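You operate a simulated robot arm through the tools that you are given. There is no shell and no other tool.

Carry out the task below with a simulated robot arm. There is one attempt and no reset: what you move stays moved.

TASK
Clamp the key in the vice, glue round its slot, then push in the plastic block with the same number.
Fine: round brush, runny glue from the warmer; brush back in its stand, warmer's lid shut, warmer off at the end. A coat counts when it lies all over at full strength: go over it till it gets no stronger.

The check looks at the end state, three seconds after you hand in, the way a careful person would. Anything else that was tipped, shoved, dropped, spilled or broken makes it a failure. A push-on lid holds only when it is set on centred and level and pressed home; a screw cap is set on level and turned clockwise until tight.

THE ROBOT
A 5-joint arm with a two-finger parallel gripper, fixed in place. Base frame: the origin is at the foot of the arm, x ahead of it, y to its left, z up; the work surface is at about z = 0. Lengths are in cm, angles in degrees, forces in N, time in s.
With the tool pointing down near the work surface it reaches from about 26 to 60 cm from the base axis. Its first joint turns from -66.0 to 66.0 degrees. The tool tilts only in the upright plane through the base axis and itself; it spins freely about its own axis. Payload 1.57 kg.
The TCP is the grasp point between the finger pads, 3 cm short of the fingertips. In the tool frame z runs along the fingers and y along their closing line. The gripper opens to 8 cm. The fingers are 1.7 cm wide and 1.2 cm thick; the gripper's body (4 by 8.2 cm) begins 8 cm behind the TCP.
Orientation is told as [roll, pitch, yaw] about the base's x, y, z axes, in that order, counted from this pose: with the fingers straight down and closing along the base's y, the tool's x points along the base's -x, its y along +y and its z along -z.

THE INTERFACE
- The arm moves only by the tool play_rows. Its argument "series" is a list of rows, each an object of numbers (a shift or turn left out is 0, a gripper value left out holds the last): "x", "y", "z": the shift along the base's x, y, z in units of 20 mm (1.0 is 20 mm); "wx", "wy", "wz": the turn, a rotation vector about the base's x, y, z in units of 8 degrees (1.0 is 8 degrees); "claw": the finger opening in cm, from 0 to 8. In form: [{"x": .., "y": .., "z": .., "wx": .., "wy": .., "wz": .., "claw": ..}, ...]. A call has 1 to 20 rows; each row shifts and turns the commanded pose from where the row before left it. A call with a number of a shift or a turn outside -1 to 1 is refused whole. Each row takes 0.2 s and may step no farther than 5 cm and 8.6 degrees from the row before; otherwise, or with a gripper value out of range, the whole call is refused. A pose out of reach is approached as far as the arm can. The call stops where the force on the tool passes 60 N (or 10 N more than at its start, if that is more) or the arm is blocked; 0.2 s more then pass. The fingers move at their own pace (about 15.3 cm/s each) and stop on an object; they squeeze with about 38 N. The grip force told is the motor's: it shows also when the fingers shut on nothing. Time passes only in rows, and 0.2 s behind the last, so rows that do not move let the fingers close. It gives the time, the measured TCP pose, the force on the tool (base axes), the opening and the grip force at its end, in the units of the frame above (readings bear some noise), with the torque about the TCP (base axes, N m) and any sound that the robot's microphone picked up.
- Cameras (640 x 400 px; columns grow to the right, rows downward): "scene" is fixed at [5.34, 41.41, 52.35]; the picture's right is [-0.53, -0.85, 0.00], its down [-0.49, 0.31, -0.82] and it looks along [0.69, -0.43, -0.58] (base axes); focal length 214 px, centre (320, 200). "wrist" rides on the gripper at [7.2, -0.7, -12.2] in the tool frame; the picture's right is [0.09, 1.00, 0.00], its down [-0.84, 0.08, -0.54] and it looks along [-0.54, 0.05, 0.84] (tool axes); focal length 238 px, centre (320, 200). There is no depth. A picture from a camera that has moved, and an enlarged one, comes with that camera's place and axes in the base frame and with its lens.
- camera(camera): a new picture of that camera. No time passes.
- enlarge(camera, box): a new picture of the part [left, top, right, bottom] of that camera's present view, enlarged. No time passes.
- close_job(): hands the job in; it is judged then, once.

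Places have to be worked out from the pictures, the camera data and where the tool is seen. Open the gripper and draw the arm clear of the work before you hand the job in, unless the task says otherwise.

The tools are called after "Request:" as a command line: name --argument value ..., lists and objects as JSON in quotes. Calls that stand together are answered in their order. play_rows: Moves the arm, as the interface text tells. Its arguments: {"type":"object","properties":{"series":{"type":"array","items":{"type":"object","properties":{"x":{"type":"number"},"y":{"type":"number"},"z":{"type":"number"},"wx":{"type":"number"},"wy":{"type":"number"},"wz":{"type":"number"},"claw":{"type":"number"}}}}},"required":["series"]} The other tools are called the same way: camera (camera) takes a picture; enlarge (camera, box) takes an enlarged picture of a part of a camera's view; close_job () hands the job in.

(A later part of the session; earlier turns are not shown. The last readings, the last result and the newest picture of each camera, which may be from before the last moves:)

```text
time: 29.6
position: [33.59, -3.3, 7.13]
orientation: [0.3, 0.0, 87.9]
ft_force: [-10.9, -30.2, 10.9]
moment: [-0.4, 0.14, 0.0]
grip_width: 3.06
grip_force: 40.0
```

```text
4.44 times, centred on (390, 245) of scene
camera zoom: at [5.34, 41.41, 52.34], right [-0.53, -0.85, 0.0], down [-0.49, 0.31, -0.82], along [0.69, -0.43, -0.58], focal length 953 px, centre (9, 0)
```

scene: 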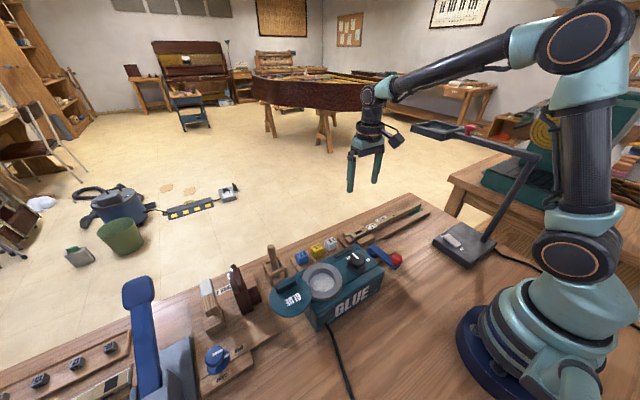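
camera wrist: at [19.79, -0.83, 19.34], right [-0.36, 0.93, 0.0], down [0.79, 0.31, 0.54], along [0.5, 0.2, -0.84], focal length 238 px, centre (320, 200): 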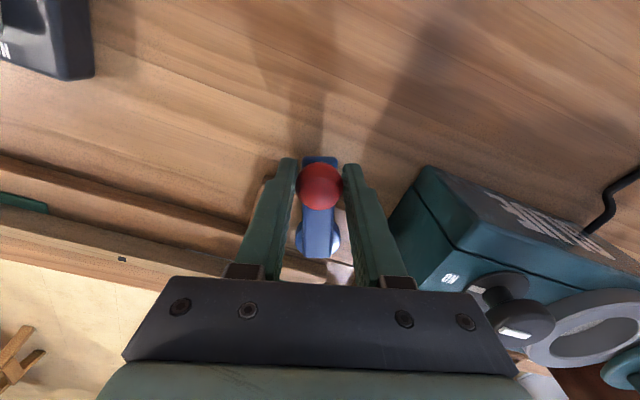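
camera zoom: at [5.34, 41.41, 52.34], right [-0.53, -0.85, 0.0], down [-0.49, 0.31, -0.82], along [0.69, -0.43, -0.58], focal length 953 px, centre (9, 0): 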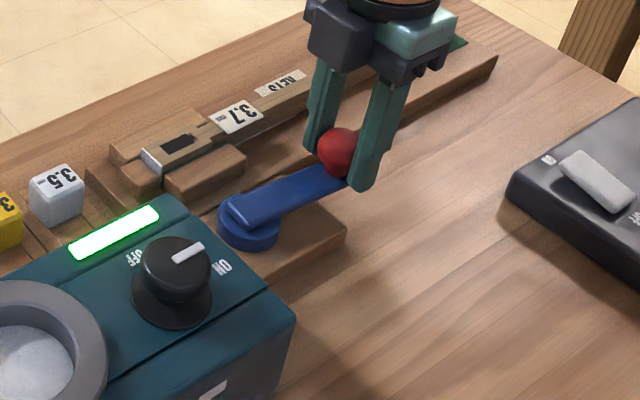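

Zoom on the jaw to see whether it touches the key yet.

Request:
enlarge --camera "scene" --box '[345, 215, 405, 260]'

Request:
camera --camera "wrist"

```text
8.89 times, centred on (375, 238) of scene
camera zoom: at [5.34, 41.41, 52.34], right [-0.53, -0.85, 0.0], down [-0.49, 0.31, -0.82], along [0.69, -0.43, -0.58], focal length 1906 px, centre (-169, -133)
```

zoom: 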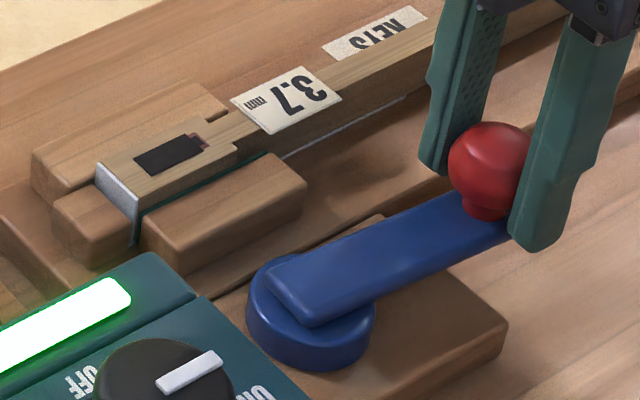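

```text
taken
camera wrist: at [33.94, -10.48, 19.33], right [-1.0, -0.06, 0.0], down [-0.05, 0.84, 0.54], along [-0.04, 0.54, -0.84], focal length 238 px, centre (320, 200)
```

wrist: 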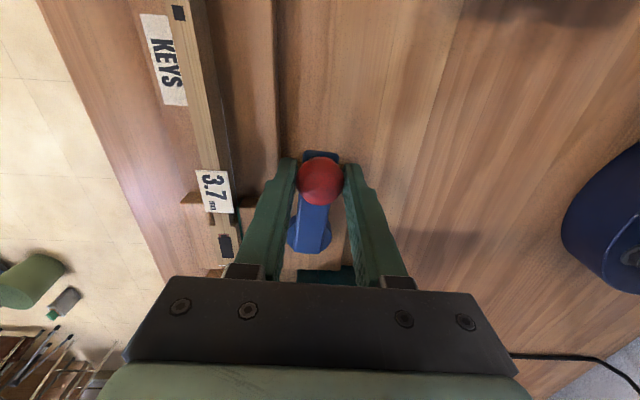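

The jaw looks almost against the key. I push a bit further to find the stop.

Request:
play_rows --series '[{"y": -0.03, "x": 0.25, "wz": 0.5}, {"x": 0.25, "y": 0.02, "wz": 0.5}]'

Request:
enlarge --camera "scene" --box '[345, 215, 405, 260]'

```text
time: 30.2
position: [33.67, -3.11, 7.03]
orientation: [2.1, -0.4, 95.7]
ft_force: [-9.7, 1.3, 8.6]
moment: [-0.05, -0.4, -0.55]
grip_width: 3.08
grip_force: 39.8
stopped in row 2: the force on the tool passed its limit at 61 N (the readings are from after the stop); the commanded pose is now the measured one
```

```text
8.89 times, centred on (375, 238) of scene
camera zoom: at [5.34, 41.41, 52.35], right [-0.53, -0.85, 0.0], down [-0.49, 0.31, -0.82], along [0.69, -0.43, -0.58], focal length 1906 px, centre (-169, -133)
```

zoom: 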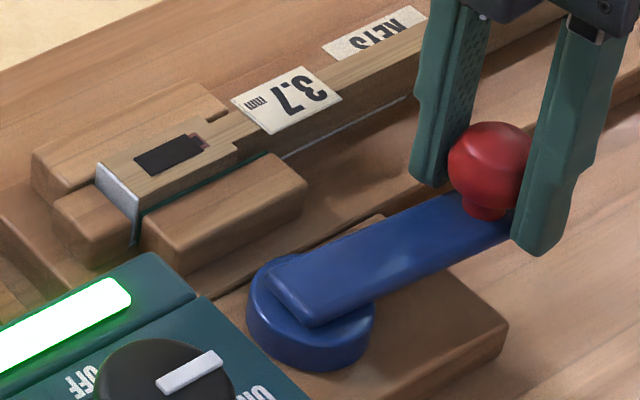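

A hard stop at 90°. I release the ball, rise, and check that the lever stays and the jaw grips the key.

Request:
play_rows --series '[{"claw": 5.0}, {}, {"z": 0.7}, {"z": 0.9}, {"z": 0.9}, {"z": 0.9}, {"z": 0.9}, {"z": 0.9}]'

Request:
play_rows --series '[{"wz": -1, "x": 0.5}, {"wz": -1, "x": 0.5}, {"wz": -1, "x": 0.5}, {"wz": -1, "x": 0.5}, {"wz": -1, "x": 0.5}, {"wz": -1, "x": 0.5}, {"wz": -1, "x": 0.5}, {"wz": -1, "y": 0.6}, {"wz": -1, "y": 0.6}, {"wz": -1, "y": 0.6}, {"wz": -1, "y": 0.6}, {"wz": -0.96, "y": 0.6}]'

Request:
camera --camera "wrist"

Request:
enlarge --camera "scene" --box '[240, 210, 440, 340]'

```text
time: 32.0
position: [33.8, -2.99, 17.34]
orientation: [1.9, -0.4, 95.8]
ft_force: [0.3, 0.1, -0.6]
moment: [0.04, 0.01, -0.01]
grip_width: 5.0
grip_force: 0.0
```

```text
time: 34.6
position: [40.81, 2.98, 17.25]
orientation: [0.0, -0.5, 0.0]
ft_force: [0.9, 1.1, 0.2]
moment: [0.0, -0.01, 0.0]
grip_width: 4.98
grip_force: 0.0
```

```text
taken
camera wrist: at [33.38, 2.28, 29.38], right [-0.09, 1.0, 0.0], down [0.83, 0.08, 0.55], along [0.55, 0.05, -0.84], focal length 238 px, centre (320, 200)
```

wrist: 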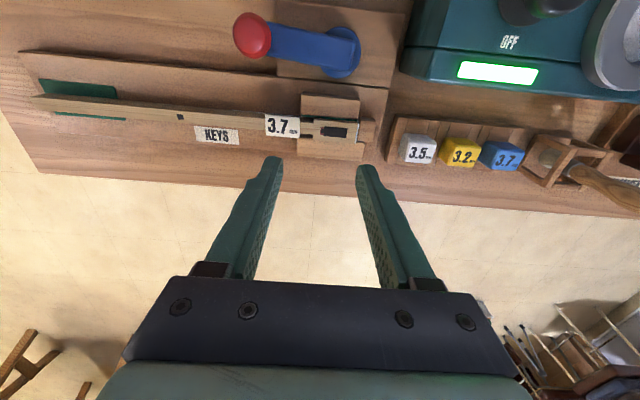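

```text
3.08 times, centred on (340, 275) of scene
camera zoom: at [5.34, 41.41, 52.35], right [-0.53, -0.85, 0.0], down [-0.49, 0.31, -0.82], along [0.69, -0.43, -0.58], focal length 660 px, centre (258, -31)
```

zoom: 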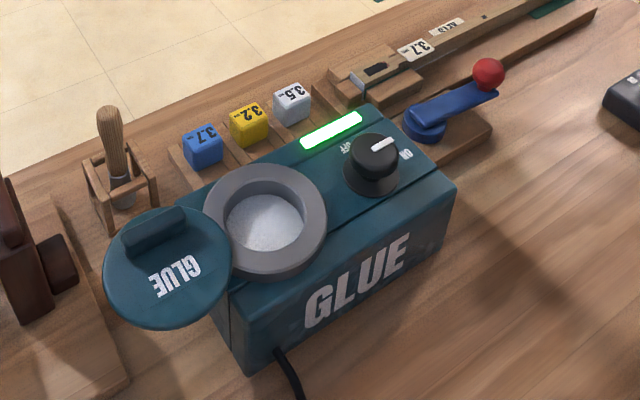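

Look closely at the vice and key slot.

Request:
enlarge --camera "wrist" --box '[255, 80, 385, 170]'

Request:
enlarge --camera "scene" --box '[280, 265, 350, 310]'

```text
4.44 times, centred on (320, 125) of wrist
camera zoom: at [33.38, 2.28, 29.38], right [-0.09, 1.0, 0.0], down [0.83, 0.08, 0.55], along [0.55, 0.05, -0.84], focal length 1059 px, centre (320, 533)
```

zoom: 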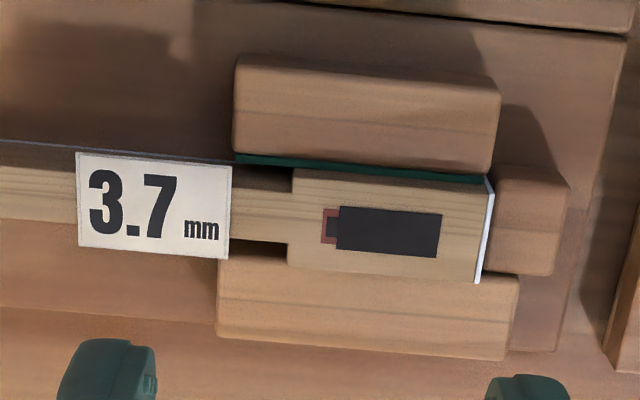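

```text
8.89 times, centred on (315, 288) of scene
camera zoom: at [5.34, 41.41, 52.35], right [-0.53, -0.85, 0.0], down [-0.49, 0.31, -0.82], along [0.69, -0.43, -0.58], focal length 1906 px, centre (364, -578)
```

zoom: 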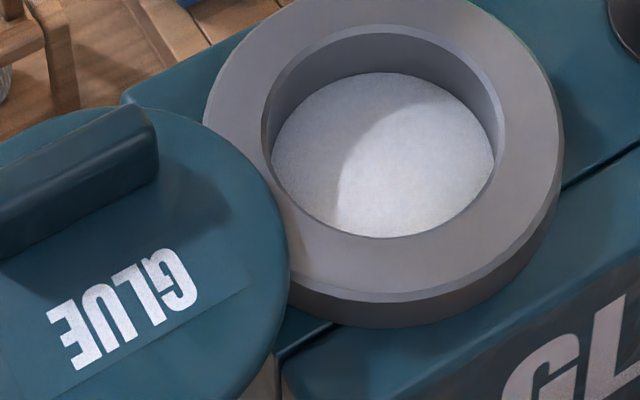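

The key is clamped: felt pressed on it, lever stays at 90°. The slot is a dark rectangle ~2.3×1.1 cm. Next I go above the brush stand for a look at the brush.

Request:
play_rows --series '[{"z": 0.8, "wy": 0.06}, {"z": 0.8, "y": 0.5}, {"z": 0.8, "y": 0.95, "x": 0.1}, {"z": 0.8, "y": 0.95, "x": 0.1}, {"y": 0.95, "x": 0.1}, {"y": 0.95, "x": 0.1}, {"y": 0.95, "x": 0.1}, {"y": 0.95, "x": 0.1}, {"y": 0.95, "x": 0.1}, {"y": 0.95}, {"y": 0.95}, {"y": 0.95}, {"y": 0.95}, {"y": 0.95}, {"y": 0.9}, {"y": 0.8}]'

Request:
camera --camera "wrist"

Request:
enlarge --camera "wrist" --box '[240, 60, 400, 180]'

Request:
enlarge --camera "scene" --box '[240, 230, 320, 290]'

```text
time: 38.0
position: [42.18, 30.27, 23.69]
orientation: [0.6, -0.9, 0.0]
ft_force: [-0.1, 0.2, 0.5]
moment: [-0.01, 0.01, 0.02]
grip_width: 5.0
grip_force: 0.1
```

```text
taken
camera wrist: at [34.71, 29.36, 35.77], right [-0.09, 1.0, 0.01], down [0.83, 0.07, 0.55], along [0.55, 0.06, -0.83], focal length 238 px, centre (320, 200)
```

wrist: 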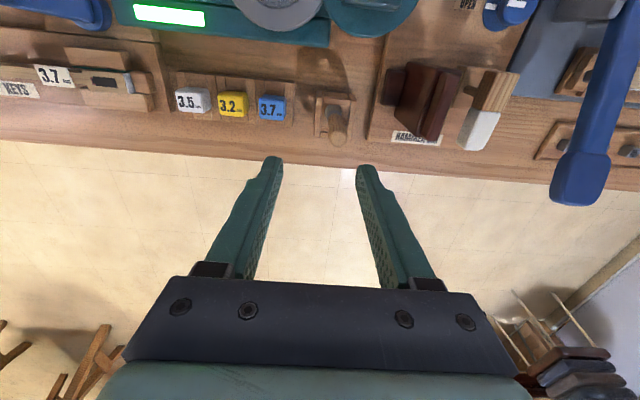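

```text
3.33 times, centred on (320, 120) of wrist
camera zoom: at [34.71, 29.36, 35.77], right [-0.09, 1.0, 0.01], down [0.83, 0.07, 0.55], along [0.55, 0.06, -0.83], focal length 794 px, centre (320, 467)
```

zoom: 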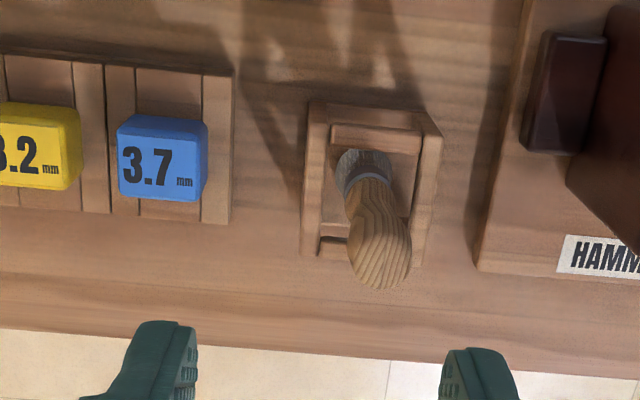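

```text
6.67 times, centred on (280, 260) of scene
camera zoom: at [5.34, 41.41, 52.35], right [-0.53, -0.85, 0.0], down [-0.49, 0.31, -0.82], along [0.69, -0.43, -0.58], focal length 1430 px, centre (587, -200)
```

zoom: 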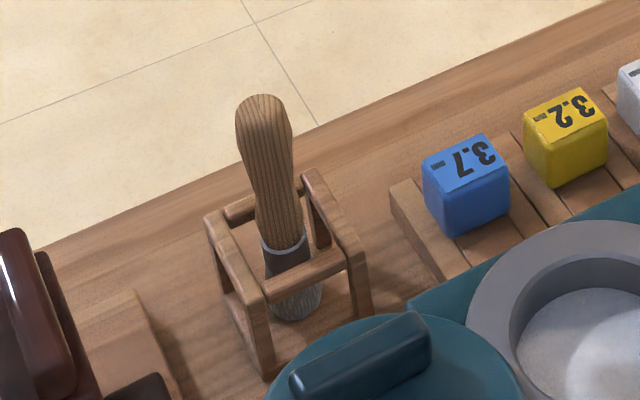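

Brush is vertical at about (42.45, 32.25), handle top z≈12.3; the stand's top is only ~5 cm high. I level the tool, centre over the brush and go down part-way.

Request:
play_rows --series '[{"x": 0.13, "y": 0.95, "wx": -0.07, "wy": 0.11}, {"z": -0.9}, {"z": -0.9}, {"z": -0.9}, {}]'

Request:
enlarge --camera "wrist" --box '[220, 80, 420, 205]'

Request:
enlarge --camera "scene" --box '[230, 200, 330, 280]'

```text
time: 39.2
position: [42.5, 31.88, 18.34]
orientation: [0.0, 0.1, 0.0]
ft_force: [0.6, 0.2, -0.7]
moment: [0.0, -0.02, 0.02]
grip_width: 5.01
grip_force: 0.0
```

```text
3.20 times, centred on (320, 142) of wrist
camera zoom: at [35.17, 31.26, 30.44], right [-0.09, 1.0, 0.0], down [0.84, 0.08, 0.54], along [0.54, 0.05, -0.84], focal length 763 px, centre (320, 384)
```

zoom: 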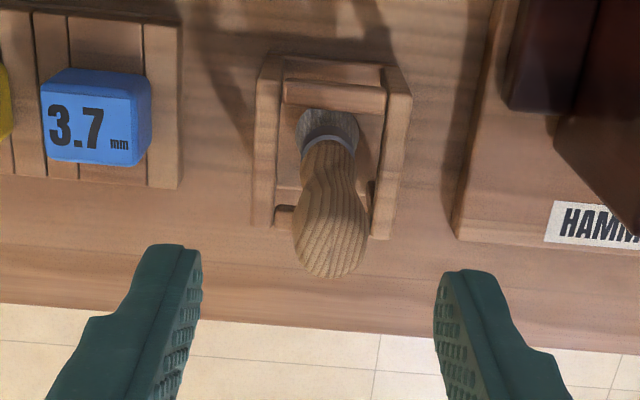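

```text
5.00 times, centred on (280, 240) of scene
camera zoom: at [5.34, 41.41, 52.35], right [-0.53, -0.85, 0.0], down [-0.49, 0.31, -0.82], along [0.69, -0.43, -0.58], focal length 1072 px, centre (520, 0)
```

zoom: 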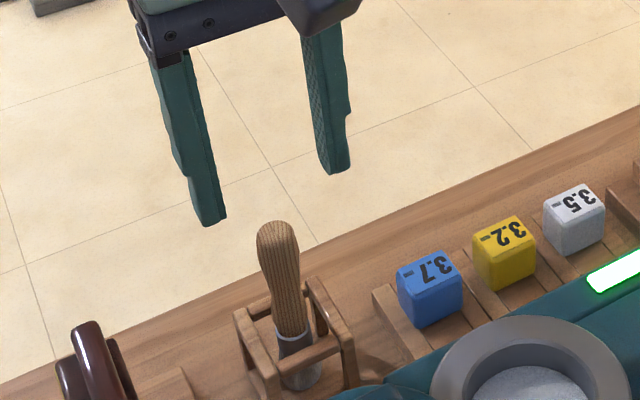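

The brush is ~3 mm further in +y. I centre and descend to z≈10, then close on the handle.

Request:
play_rows --series '[{"x": 0.075, "y": 0.15}, {"z": -0.9}, {"z": -0.9}, {"z": -0.9}, {"z": -0.9}, {"z": -0.55}, {}]'

Request:
enlarge --camera "wrist" --box '[220, 80, 420, 205]'

Request:
enlarge --camera "scene" --box '[230, 200, 330, 280]'

```text
time: 40.9
position: [42.52, 32.25, 10.1]
orientation: [0.1, -0.1, 0.1]
ft_force: [-0.2, 0.4, 0.5]
moment: [-0.04, -0.01, 0.04]
grip_width: 4.98
grip_force: 0.1
```

```text
3.20 times, centred on (320, 142) of wrist
camera zoom: at [35.31, 31.63, 22.17], right [-0.09, 1.0, 0.0], down [0.84, 0.08, 0.54], along [0.54, 0.05, -0.84], focal length 763 px, centre (320, 384)
```

zoom: 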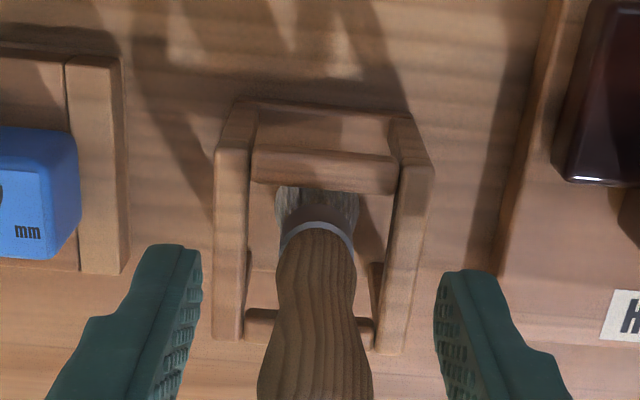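

```text
5.00 times, centred on (280, 240) of scene
camera zoom: at [5.34, 41.41, 52.35], right [-0.53, -0.85, 0.0], down [-0.49, 0.31, -0.82], along [0.69, -0.43, -0.58], focal length 1072 px, centre (520, 0)
```

zoom: 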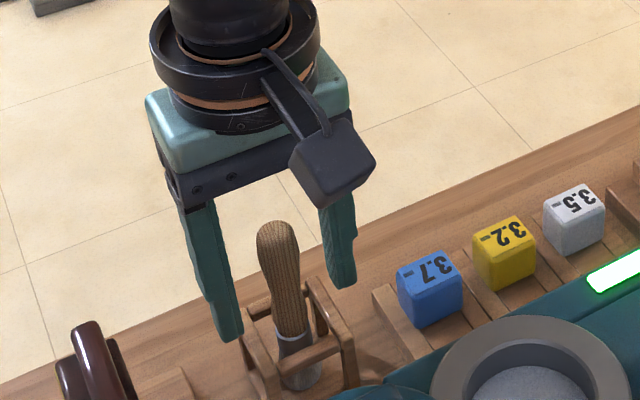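

Handle is centred between the pads. Close gently on it.

Request:
play_rows --series '[{"claw": 3.0}, {"claw": 0.8}, {}, {}]'

Request:
enlarge --camera "scene" --box '[230, 200, 330, 280]'

Request:
enlarge --camera "scene" --box '[280, 265, 350, 310]'

```text
time: 41.9
position: [42.56, 32.26, 10.12]
orientation: [0.0, 0.1, 0.1]
ft_force: [0.8, -0.3, -0.1]
moment: [0.03, 0.02, -0.01]
grip_width: 1.92
grip_force: 33.2
```

```text
5.00 times, centred on (280, 240) of scene
camera zoom: at [5.34, 41.41, 52.34], right [-0.53, -0.85, 0.0], down [-0.49, 0.31, -0.82], along [0.69, -0.43, -0.58], focal length 1072 px, centre (520, 0)
```

zoom: 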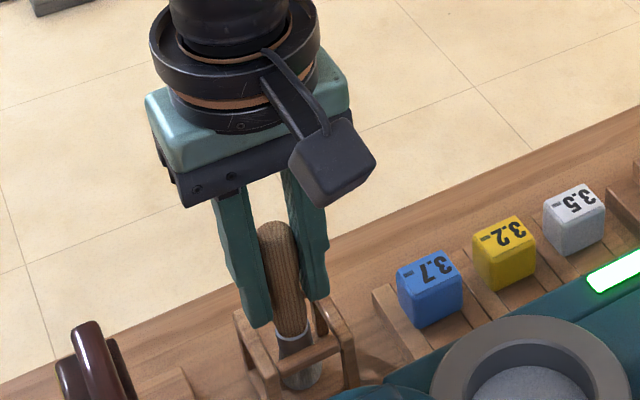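

```text
8.89 times, centred on (315, 288) of scene
camera zoom: at [5.34, 41.41, 52.34], right [-0.53, -0.85, 0.0], down [-0.49, 0.31, -0.82], along [0.69, -0.43, -0.58], focal length 1906 px, centre (364, -578)
```

zoom: 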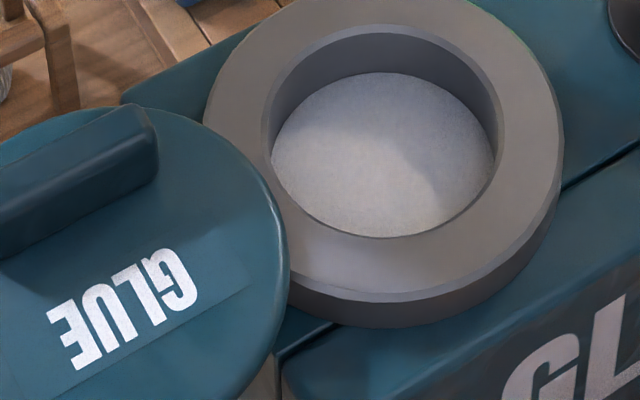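

The brush is gripped (1.92 cm). The glue still looks grainy and set, so I wait some seconds for it to melt before dipping.

Request:
play_rows --series '[{}, {}, {}, {}, {}, {}, {}, {}, {}, {}, {}, {}, {}, {}, {}, {}, {}, {}, {}, {}]'

Request:
play_rows --series '[{}, {}, {}, {}, {}, {}, {}, {}, {}, {}, {}, {}, {}, {}, {}, {}, {}, {}, {}, {}]'

Request:
enlarge --camera "scene" --box '[280, 265, 350, 310]'

Request:
enlarge --camera "scene" --box '[240, 210, 440, 340]'

```text
time: 46.0
position: [42.63, 32.26, 9.86]
orientation: [-0.1, 0.0, 0.2]
ft_force: [0.9, 0.0, 0.1]
moment: [-0.03, 0.05, -0.01]
grip_width: 1.94
grip_force: 33.5
```

```text
time: 50.2
position: [42.67, 32.19, 9.96]
orientation: [0.0, 0.0, 0.2]
ft_force: [-0.4, -0.2, 0.8]
moment: [-0.03, 0.0, 0.0]
grip_width: 1.91
grip_force: 33.5
```

```text
8.89 times, centred on (315, 288) of scene
camera zoom: at [5.34, 41.41, 52.34], right [-0.53, -0.85, 0.0], down [-0.49, 0.31, -0.82], along [0.69, -0.43, -0.58], focal length 1906 px, centre (364, -578)
```

zoom: 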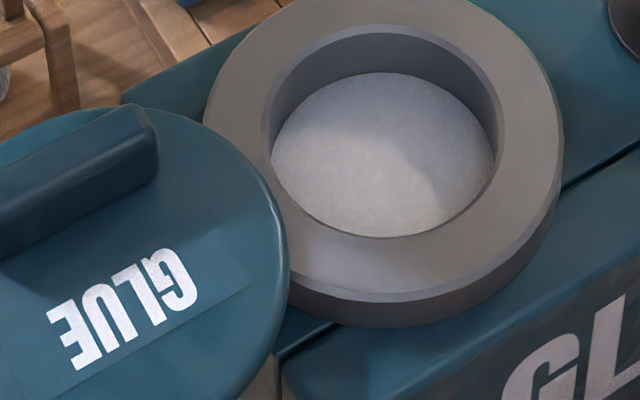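

```text
3.08 times, centred on (340, 275) of scene
camera zoom: at [5.34, 41.41, 52.34], right [-0.53, -0.85, 0.0], down [-0.49, 0.31, -0.82], along [0.69, -0.43, -0.58], focal length 660 px, centre (258, -31)
```

zoom: 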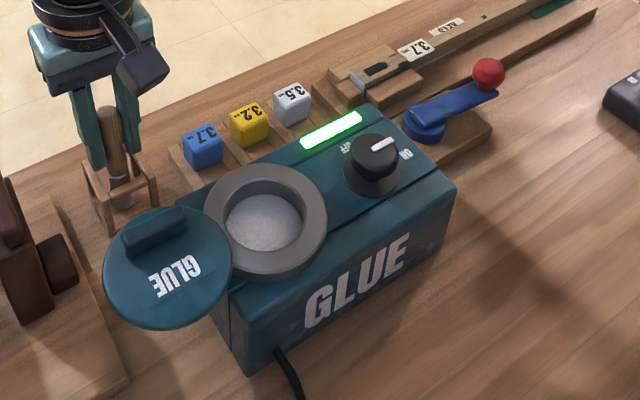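

No visible change yet. Wait longer and compare again.

Request:
play_rows --series '[{}, {}, {}, {}, {}, {}, {}, {}, {}, {}, {}, {}, {}, {}, {}, {}, {}, {}, {}, {}]'

Request:
play_rows --series '[{}, {}, {}, {}, {}, {}, {}, {}, {}, {}, {}, {}, {}, {}, {}, {}, {}, {}, {}, {}]'

Request:
play_rows --series '[{}, {}, {}, {}, {}, {}, {}, {}, {}, {}, {}, {}, {}, {}, {}, {}, {}, {}, {}, {}]'

Request:
enlarge --camera "scene" --box '[280, 265, 350, 310]'

```text
time: 54.5
position: [42.64, 32.28, 9.99]
orientation: [0.0, 0.0, 0.2]
ft_force: [0.0, -0.4, -0.4]
moment: [-0.02, 0.03, -0.01]
grip_width: 1.92
grip_force: 33.6
```

```text
time: 58.6
position: [42.69, 32.27, 9.99]
orientation: [0.0, 0.0, 0.1]
ft_force: [0.0, -0.4, -0.3]
moment: [0.01, 0.03, 0.01]
grip_width: 1.91
grip_force: 33.8
```

```text
time: 62.9
position: [42.57, 32.34, 9.95]
orientation: [0.0, 0.0, 0.1]
ft_force: [-0.1, 0.0, -0.5]
moment: [-0.02, 0.02, 0.02]
grip_width: 1.91
grip_force: 33.4
```

```text
8.89 times, centred on (315, 288) of scene
camera zoom: at [5.34, 41.41, 52.34], right [-0.53, -0.85, 0.0], down [-0.49, 0.31, -0.82], along [0.69, -0.43, -0.58], focal length 1906 px, centre (364, -578)
```

zoom: 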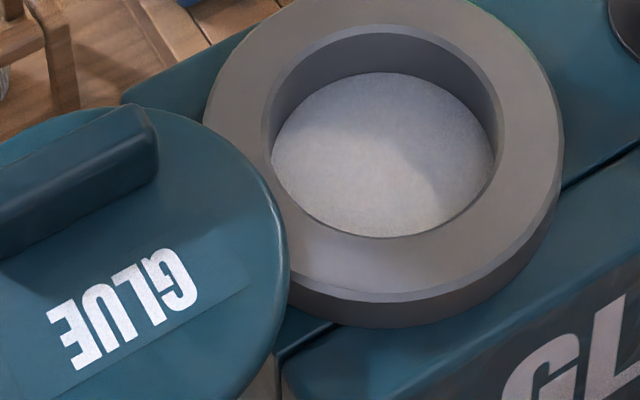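

Still unchanged to the eye. I lift the brush out straight up and bring it over the pot to look at the glue up close with the wrist camera.

Request:
play_rows --series '[{"z": 0.5}, {"z": 0.8}, {"z": 0.9}, {"z": 0.9}, {"z": 0.9}, {"z": 0.9}, {"z": 0.9}, {"z": 0.7}]'

Request:
enlarge --camera "scene" --box '[210, 150, 350, 290]'

Request:
camera --camera "wrist"

```text
time: 64.7
position: [42.55, 32.21, 23.16]
orientation: [0.0, 0.0, 0.1]
ft_force: [0.1, 0.1, 0.3]
moment: [-0.02, 0.0, 0.01]
grip_width: 1.9
grip_force: 33.4
```

```text
2.86 times, centred on (280, 220) of scene
camera zoom: at [5.34, 41.41, 52.34], right [-0.53, -0.85, 0.0], down [-0.49, 0.31, -0.82], along [0.69, -0.43, -0.58], focal length 613 px, centre (434, 143)
```

zoom: 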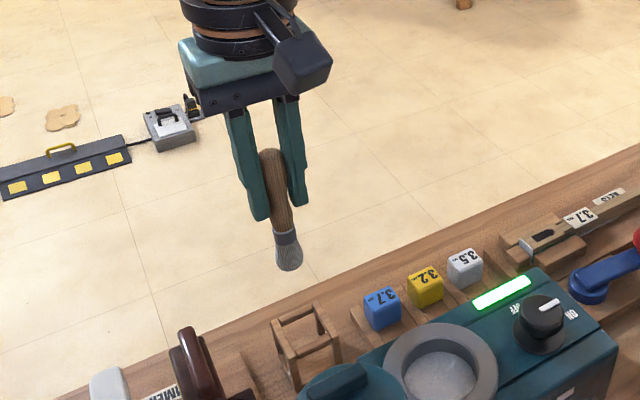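

```text
taken
camera wrist: at [35.26, 31.67, 35.28], right [-0.09, 1.0, 0.0], down [0.84, 0.08, 0.54], along [0.54, 0.05, -0.84], focal length 238 px, centre (320, 200)
```

wrist: 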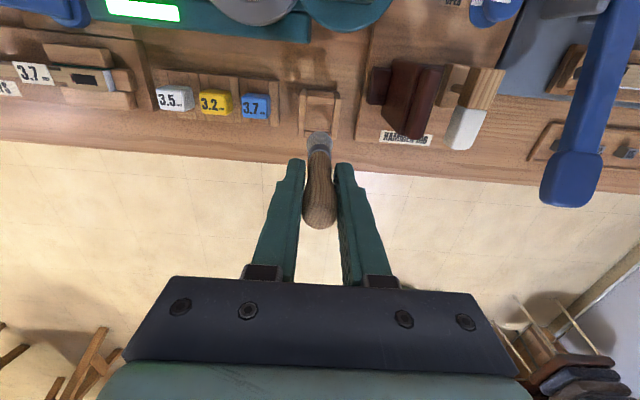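

Brush is out cleanly; its tip is ~9.5 cm below the TCP. Move over the pot at this height.

Request:
play_rows --series '[{"y": -0.8, "x": -0.5}, {"y": -0.8, "x": -0.9}, {"y": -0.8, "x": -0.9}, {"y": -0.85, "x": -0.9}, {"x": -0.9}, {"x": -0.9}, {"x": -0.9}, {"x": -0.6}, {}]'

Request:
camera --camera "wrist"

Request:
enlarge --camera "wrist" --box '[240, 60, 400, 180]'

Request:
enlarge --camera "scene" --box '[270, 210, 370, 310]'

```text
time: 66.7
position: [29.52, 25.91, 22.91]
orientation: [0.0, -0.1, 0.1]
ft_force: [-0.1, -0.1, -0.4]
moment: [0.02, -0.02, 0.0]
grip_width: 1.92
grip_force: 32.9
```

```text
taken
camera wrist: at [22.27, 25.15, 35.15], right [-0.09, 1.0, 0.0], down [0.84, 0.08, 0.54], along [0.54, 0.05, -0.84], focal length 238 px, centre (320, 200)
```

wrist: 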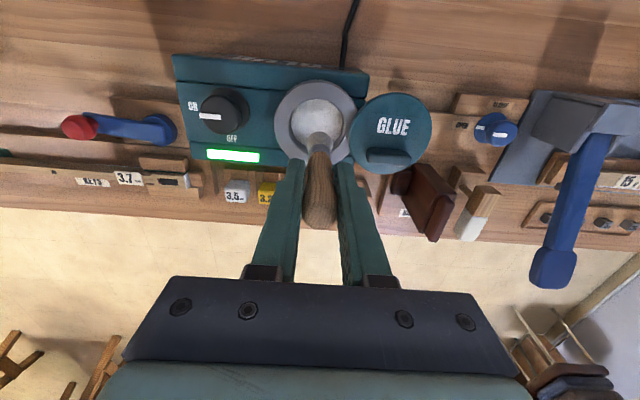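

```text
3.33 times, centred on (320, 120) of wrist
camera zoom: at [22.27, 25.15, 35.15], right [-0.09, 1.0, 0.0], down [0.84, 0.08, 0.54], along [0.54, 0.05, -0.84], focal length 794 px, centre (320, 467)
```

zoom: 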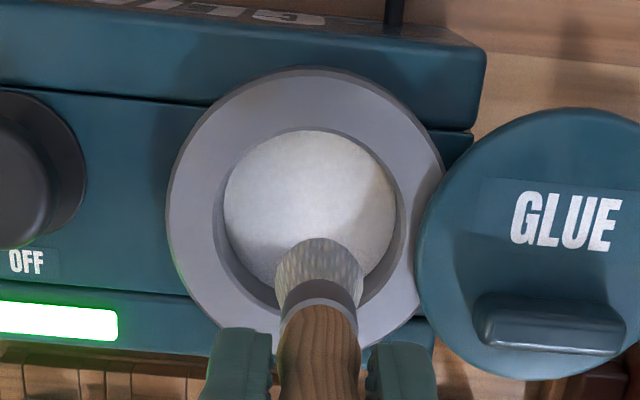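

```text
4.00 times, centred on (320, 260) of scene
camera zoom: at [5.34, 41.41, 52.34], right [-0.53, -0.85, 0.0], down [-0.49, 0.31, -0.82], along [0.69, -0.43, -0.58], focal length 858 px, centre (320, -40)
```

zoom: 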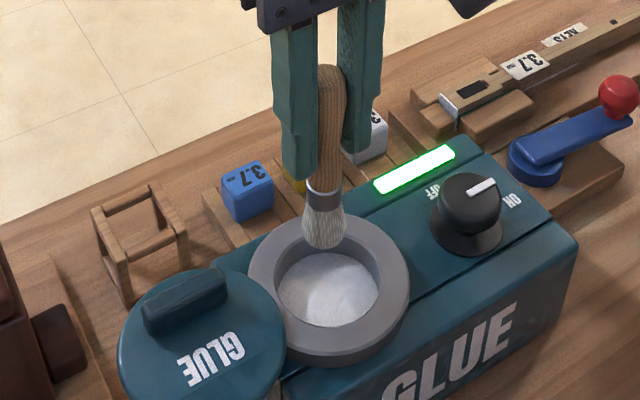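

Pot centre is near (29.4, 25.5). I shift there and lower the brush slowly until the tip meets the glue.

Request:
play_rows --series '[{"x": -0.05, "y": -0.2}, {"z": -0.8}, {"z": -0.8}, {"z": -0.6}, {"z": -0.4}, {}]'

Request:
enlarge --camera "wrist" --box '[240, 60, 400, 180]'

Request:
enlarge --camera "scene" --box '[270, 210, 370, 310]'

```text
time: 68.0
position: [29.35, 25.45, 17.88]
orientation: [0.2, -0.2, 0.2]
ft_force: [0.4, 0.3, -0.1]
moment: [0.01, -0.01, 0.0]
grip_width: 1.9
grip_force: 33.4
```

```text
3.33 times, centred on (320, 120) of wrist
camera zoom: at [22.13, 24.75, 29.9], right [-0.09, 1.0, 0.0], down [0.84, 0.08, 0.54], along [0.54, 0.05, -0.84], focal length 794 px, centre (320, 467)
```

zoom: 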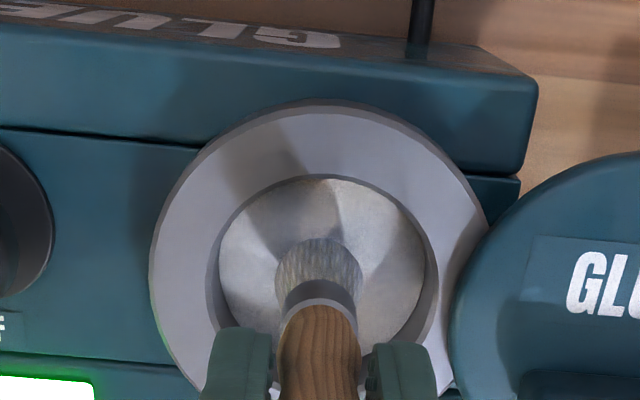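

```text
4.00 times, centred on (320, 260) of scene
camera zoom: at [5.34, 41.41, 52.34], right [-0.53, -0.85, 0.0], down [-0.49, 0.31, -0.82], along [0.69, -0.43, -0.58], focal length 858 px, centre (320, -40)
```

zoom: 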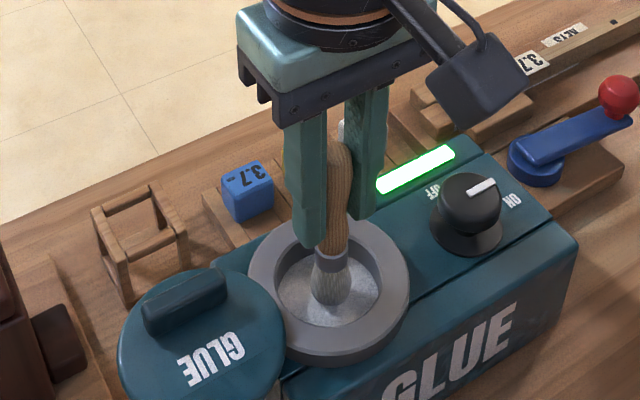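

Tip is just above or at the surface. Lower in 3 mm steps watching the force.

Request:
play_rows --series '[{"z": -0.15}, {"z": -0.15}, {}]'

Request:
play_rows --series '[{"z": -0.15}, {"z": -0.15}, {}]'

Request:
enlarge --camera "scene" --box '[290, 240, 350, 310]'

```text
time: 68.8
position: [29.38, 25.39, 17.03]
orientation: [0.1, -0.1, 0.1]
ft_force: [0.3, -0.5, -0.3]
moment: [-0.02, 0.0, -0.03]
grip_width: 1.92
grip_force: 33.4
```

```text
time: 69.7
position: [29.48, 25.2, 16.43]
orientation: [0.2, -0.1, 0.1]
ft_force: [1.0, 0.1, 0.0]
moment: [0.0, -0.01, -0.05]
grip_width: 1.89
grip_force: 33.4
```

```text
5.71 times, centred on (320, 275) of scene
camera zoom: at [5.34, 41.41, 52.34], right [-0.53, -0.85, 0.0], down [-0.49, 0.31, -0.82], along [0.69, -0.43, -0.58], focal length 1226 px, centre (320, -229)
```

zoom: 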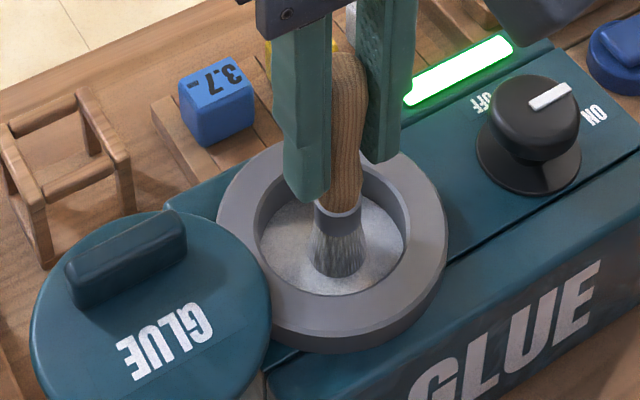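

No contact force yet; keep lowering in small steps.

Request:
play_rows --series '[{"z": -0.15}, {"z": -0.15}, {}]'

Request:
enlarge --camera "scene" --box '[300, 265, 340, 300]'

Request:
play_rows --series '[{"z": -0.15}, {"z": -0.15}, {}]'

Request:
enlarge --camera "scene" --box '[300, 265, 340, 300]'

```text
time: 70.5
position: [29.36, 25.4, 16.09]
orientation: [0.1, -0.2, 0.1]
ft_force: [-3.6, -0.4, 24.0]
moment: [-0.08, 0.33, 0.01]
grip_width: 1.9
grip_force: 33.0
```

```text
11.43 times, centred on (320, 282) of scene
camera zoom: at [5.33, 41.41, 52.35], right [-0.53, -0.85, 0.0], down [-0.49, 0.31, -0.82], along [0.69, -0.43, -0.58], focal length 2451 px, centre (320, -743)
```

zoom: 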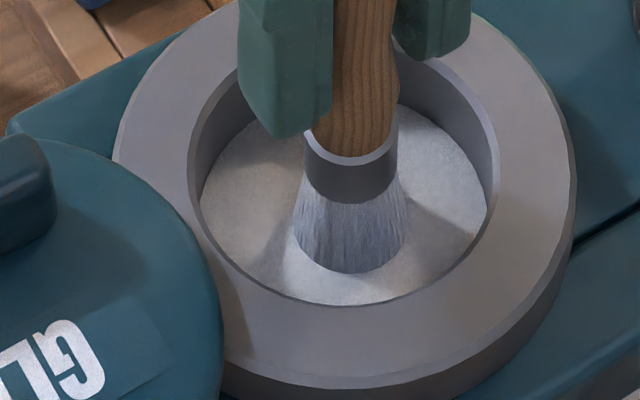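

```text
time: 71.2
position: [29.48, 25.42, 15.42]
orientation: [0.2, -0.4, 0.1]
ft_force: [1.3, -1.0, 33.2]
moment: [-0.04, -0.23, 0.02]
grip_width: 1.89
grip_force: 33.1
```

```text
11.43 times, centred on (320, 282) of scene
camera zoom: at [5.33, 41.4, 52.36], right [-0.53, -0.85, 0.0], down [-0.49, 0.31, -0.82], along [0.69, -0.43, -0.58], focal length 2451 px, centre (320, -743)
```

zoom: 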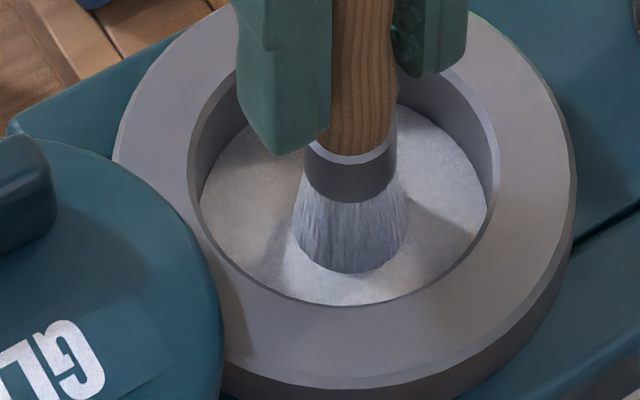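

The glue is still solid: the brush stands on it (33 N) and slid ~5 mm up in the grip. I lift clear and wait longer with the warmer on.

Request:
play_rows --series '[{"z": 0.5}, {"z": 0.8}, {"z": 0.9}, {"z": 0.9}, {"z": 0.6}, {}, {}, {}, {}, {}, {}, {}, {}, {}, {}, {}, {}, {}, {}, {}]'

Request:
enlarge --camera "scene" --box '[270, 210, 370, 310]'

Request:
enlarge --camera "wrist" --box '[240, 60, 400, 180]'

```text
time: 75.5
position: [29.46, 25.38, 22.69]
orientation: [0.1, -0.1, 0.2]
ft_force: [0.1, 0.5, -0.6]
moment: [0.01, 0.0, 0.03]
grip_width: 1.91
grip_force: 32.8
```

```text
4.00 times, centred on (320, 260) of scene
camera zoom: at [5.34, 41.41, 52.34], right [-0.53, -0.85, 0.0], down [-0.49, 0.31, -0.82], along [0.69, -0.43, -0.58], focal length 858 px, centre (320, -40)
```

zoom: 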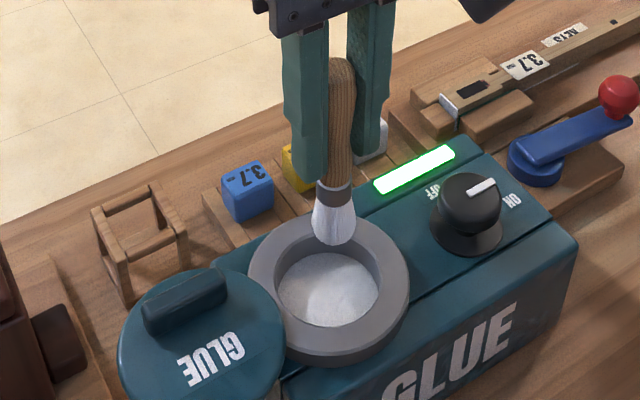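

```text
3.33 times, centred on (320, 120) of wrist
camera zoom: at [22.07, 24.74, 34.92], right [-0.09, 1.0, 0.0], down [0.84, 0.08, 0.54], along [0.54, 0.05, -0.84], focal length 794 px, centre (320, 467)
```

zoom: 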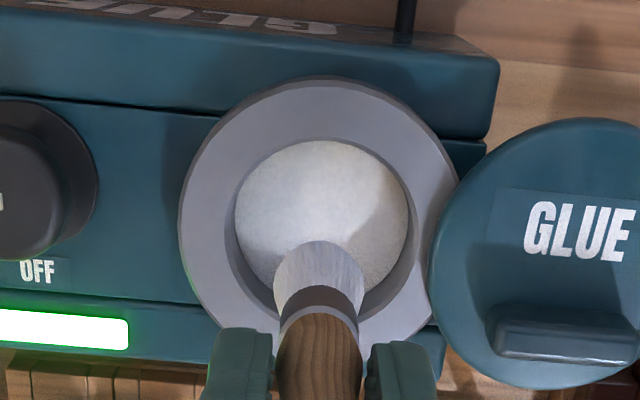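

Now the bristles look white and smooth – different from the dry grey bristles before. I compare the glue and the bristles closely.

Request:
enlarge --camera "scene" --box '[180, 190, 440, 350]'

Request:
enlarge --camera "scene" --box '[305, 240, 345, 300]'

Request:
enlarge --camera "wrist" --box '[280, 90, 360, 150]'

```text
2.46 times, centred on (310, 270) of scene
camera zoom: at [5.34, 41.41, 52.34], right [-0.53, -0.85, 0.0], down [-0.49, 0.31, -0.82], along [0.69, -0.43, -0.58], focal length 528 px, centre (345, 28)
```

zoom: 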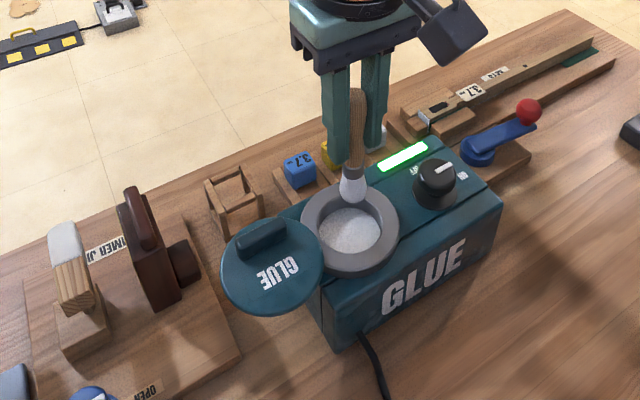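

```text
6.67 times, centred on (325, 270) of scene
camera zoom: at [5.34, 41.41, 52.34], right [-0.53, -0.85, 0.0], down [-0.49, 0.31, -0.82], along [0.69, -0.43, -0.58], focal length 1430 px, centre (287, -267)
```

zoom: 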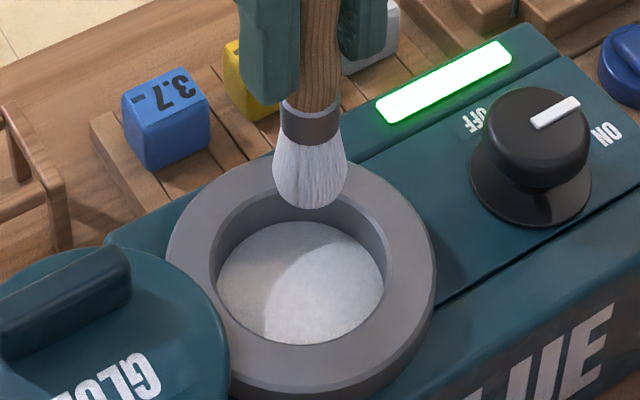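

```text
6.67 times, centred on (320, 120) of wrist
camera zoom: at [22.07, 24.74, 34.92], right [-0.09, 1.0, 0.0], down [0.84, 0.08, 0.54], along [0.54, 0.05, -0.84], focal length 1589 px, centre (320, 733)
```

zoom: 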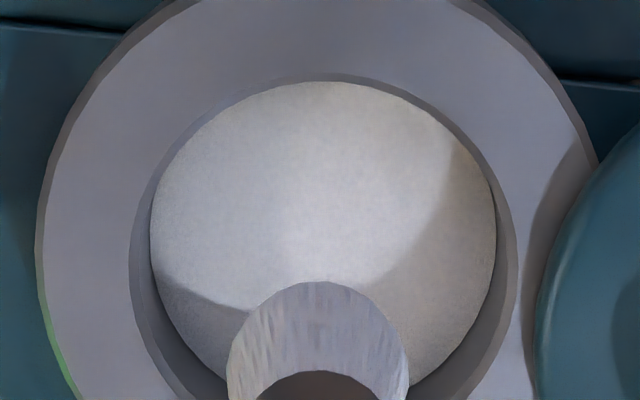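

The brush has taken up white glue. The slot centre works out at about (41.0, 4.65), key head ~2.5 cm wide, slot ~2.3 (along y) × 1.0. I carry the brush high to above the slot.

Request:
play_rows --series '[{"x": 0.52, "y": -0.93}, {"x": 0.52, "y": -0.93}, {"x": 0.52, "y": -0.93}, {"x": 0.52, "y": -0.93}, {"x": 0.52, "y": -0.93}, {"x": 0.52, "y": -0.93}, {"x": 0.52, "y": -0.93}, {"x": 0.52, "y": -0.93}, {"x": 0.52, "y": -0.93}, {"x": 0.52, "y": -0.93}, {"x": 0.52, "y": -0.93}, {"z": -0.8}, {"z": -0.8}, {}]'

Request:
enlarge --camera "wrist" --box '[220, 60, 420, 185]'

Request:
enlarge --camera "scene" --box '[330, 180, 430, 260]'

```text
time: 78.5
position: [40.92, 4.84, 19.71]
orientation: [-0.1, 0.8, 0.0]
ft_force: [0.3, -0.4, 0.3]
moment: [-0.03, 0.0, 0.01]
grip_width: 1.87
grip_force: 33.3
```

```text
3.20 times, centred on (320, 122) of wrist
camera zoom: at [33.78, 4.38, 31.87], right [-0.09, 1.0, 0.0], down [0.84, 0.08, 0.53], along [0.53, 0.05, -0.85], focal length 763 px, centre (320, 448)
```

zoom: 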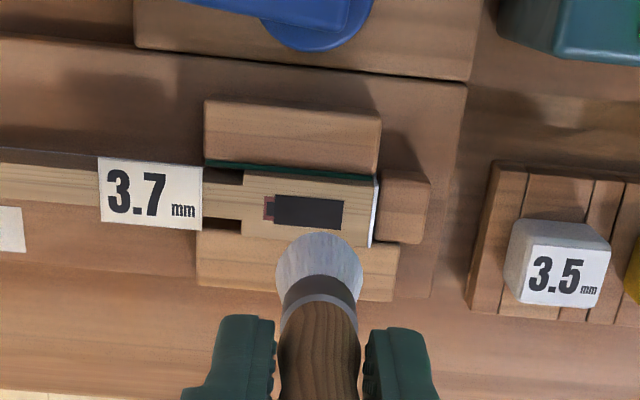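

```text
5.00 times, centred on (380, 220) of scene
camera zoom: at [5.34, 41.41, 52.35], right [-0.53, -0.85, 0.0], down [-0.49, 0.31, -0.82], along [0.69, -0.43, -0.58], focal length 1072 px, centre (20, 100)
```

zoom: 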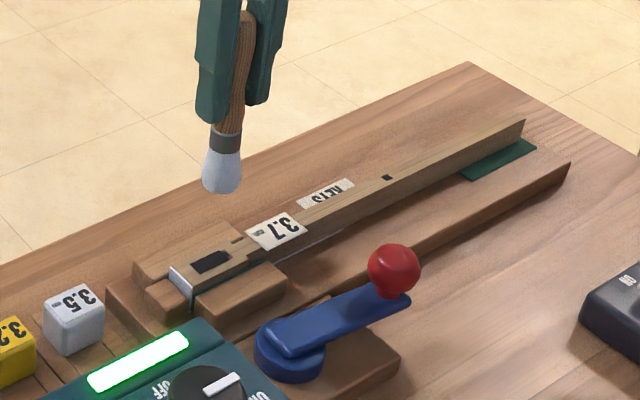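

Slot centre confirmed at (41.0, 4.66). I level the tool, align and lower until just above the key.

Request:
play_rows --series '[{"wy": -0.1, "x": 0.04, "y": -0.08}, {"z": -0.9}, {"z": -0.9}, {"z": -0.6}, {}]'

Request:
enlarge --camera "wrist" --box '[220, 60, 420, 185]'

Request:
enlarge --camera "scene" --box '[340, 200, 400, 260]'

```text
time: 79.7
position: [40.82, 4.82, 14.9]
orientation: [-0.1, 0.0, 0.1]
ft_force: [-0.4, -0.2, -0.9]
moment: [0.0, -0.03, -0.02]
grip_width: 1.89
grip_force: 33.8
```

```text
3.20 times, centred on (320, 122) of wrist
camera zoom: at [33.62, 4.13, 27.01], right [-0.09, 1.0, 0.0], down [0.84, 0.08, 0.54], along [0.54, 0.05, -0.84], focal length 763 px, centre (320, 448)
```

zoom: 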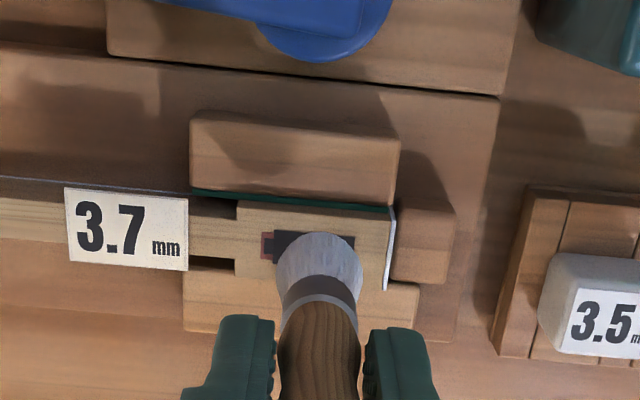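

```text
6.67 times, centred on (370, 230) of scene
camera zoom: at [5.34, 41.41, 52.35], right [-0.53, -0.85, 0.0], down [-0.49, 0.31, -0.82], along [0.69, -0.43, -0.58], focal length 1430 px, centre (-13, 0)
```

zoom: 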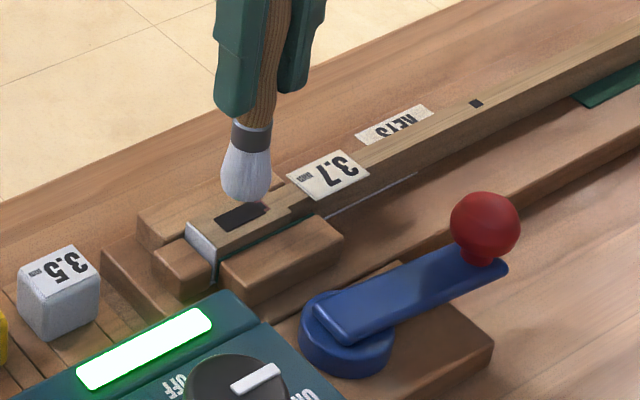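

About 1 cm above the key. Lower in small steps to light contact.

Request:
play_rows --series '[{"z": -0.15}, {"z": -0.15}, {}]'

Request:
play_rows --series '[{"z": -0.1}, {}]'

Request:
enlarge --camera "scene" --box '[350, 215, 390, 245]'

```text
time: 80.5
position: [40.91, 4.66, 14.2]
orientation: [0.0, 0.1, 0.1]
ft_force: [0.2, 0.1, -0.7]
moment: [-0.03, 0.01, 0.01]
grip_width: 1.87
grip_force: 32.4
```

```text
time: 81.0
position: [40.95, 4.76, 14.04]
orientation: [0.0, 0.0, 0.0]
ft_force: [0.5, 0.2, -0.2]
moment: [0.03, -0.02, 0.01]
grip_width: 1.87
grip_force: 32.7
```

```text
13.33 times, centred on (370, 230) of scene
camera zoom: at [5.34, 41.41, 52.35], right [-0.53, -0.85, 0.0], down [-0.49, 0.31, -0.82], along [0.69, -0.43, -0.58], focal length 2860 px, centre (-347, -200)
```

zoom: 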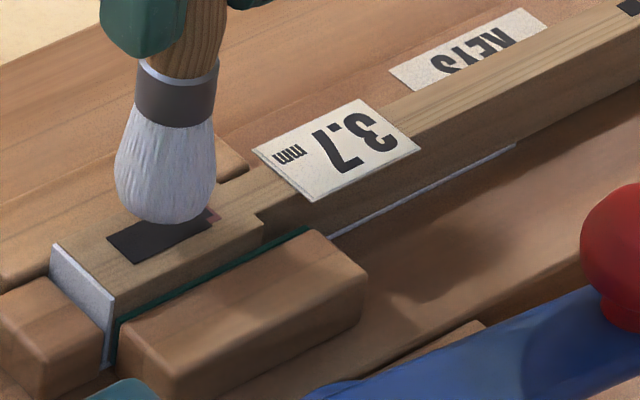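

Very close now. Continue in 1–2 mm steps.

Request:
play_rows --series '[{"z": -0.1}, {}]'

Request:
play_rows --series '[{"z": -0.08}, {}]'

Request:
enlarge --camera "scene" --box '[350, 215, 390, 245]'

```text
time: 81.7
position: [40.96, 4.71, 13.77]
orientation: [-0.1, 0.2, 0.1]
ft_force: [0.1, 0.2, 0.3]
moment: [0.01, 0.0, 0.0]
grip_width: 1.86
grip_force: 33.0
```

```text
time: 82.2
position: [41.06, 4.81, 13.64]
orientation: [0.0, 0.1, 0.1]
ft_force: [-0.2, 0.1, -0.2]
moment: [0.0, -0.01, 0.01]
grip_width: 1.88
grip_force: 32.1
```

```text
13.33 times, centred on (370, 230) of scene
camera zoom: at [5.34, 41.41, 52.35], right [-0.53, -0.85, 0.0], down [-0.49, 0.31, -0.82], along [0.69, -0.43, -0.58], focal length 2860 px, centre (-347, -200)
```

zoom: 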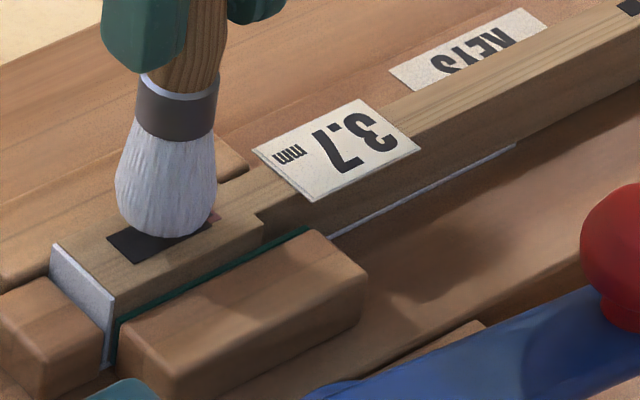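

Still no contact force; continue lowering in 1.5 mm steps.

Request:
play_rows --series '[{"z": -0.08}, {}]'

Request:
play_rows --series '[{"z": -0.08}, {}]'

Request:
play_rows --series '[{"z": -0.08}, {}]'

Request:
enlarge --camera "scene" --box '[350, 215, 390, 245]'

```text
time: 82.8
position: [40.98, 4.74, 13.48]
orientation: [0.0, 0.0, 0.1]
ft_force: [-0.4, -0.6, -0.6]
moment: [0.01, 0.02, 0.01]
grip_width: 1.87
grip_force: 32.7
```

```text
time: 83.5
position: [40.85, 4.67, 13.26]
orientation: [0.1, 0.0, 0.1]
ft_force: [0.6, 0.1, -1.5]
moment: [0.0, -0.02, -0.03]
grip_width: 1.9
grip_force: 32.8
```

```text
time: 84.0
position: [40.9, 4.78, 13.1]
orientation: [0.1, 0.0, 0.1]
ft_force: [-0.2, 0.3, -0.1]
moment: [0.0, 0.0, -0.01]
grip_width: 1.89
grip_force: 33.5
```

```text
13.33 times, centred on (370, 230) of scene
camera zoom: at [5.34, 41.41, 52.35], right [-0.53, -0.85, 0.0], down [-0.49, 0.31, -0.82], along [0.69, -0.43, -0.58], focal length 2860 px, centre (-347, -200)
```

zoom: 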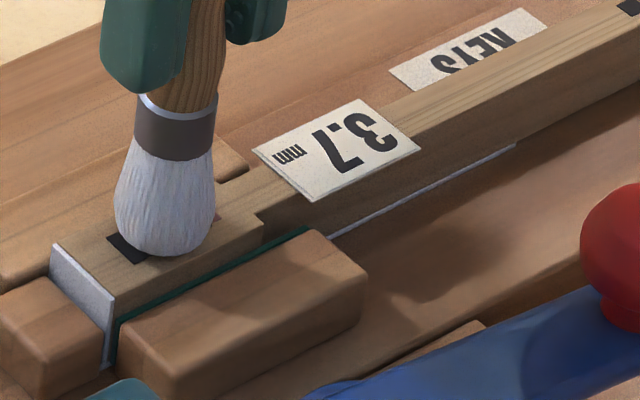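

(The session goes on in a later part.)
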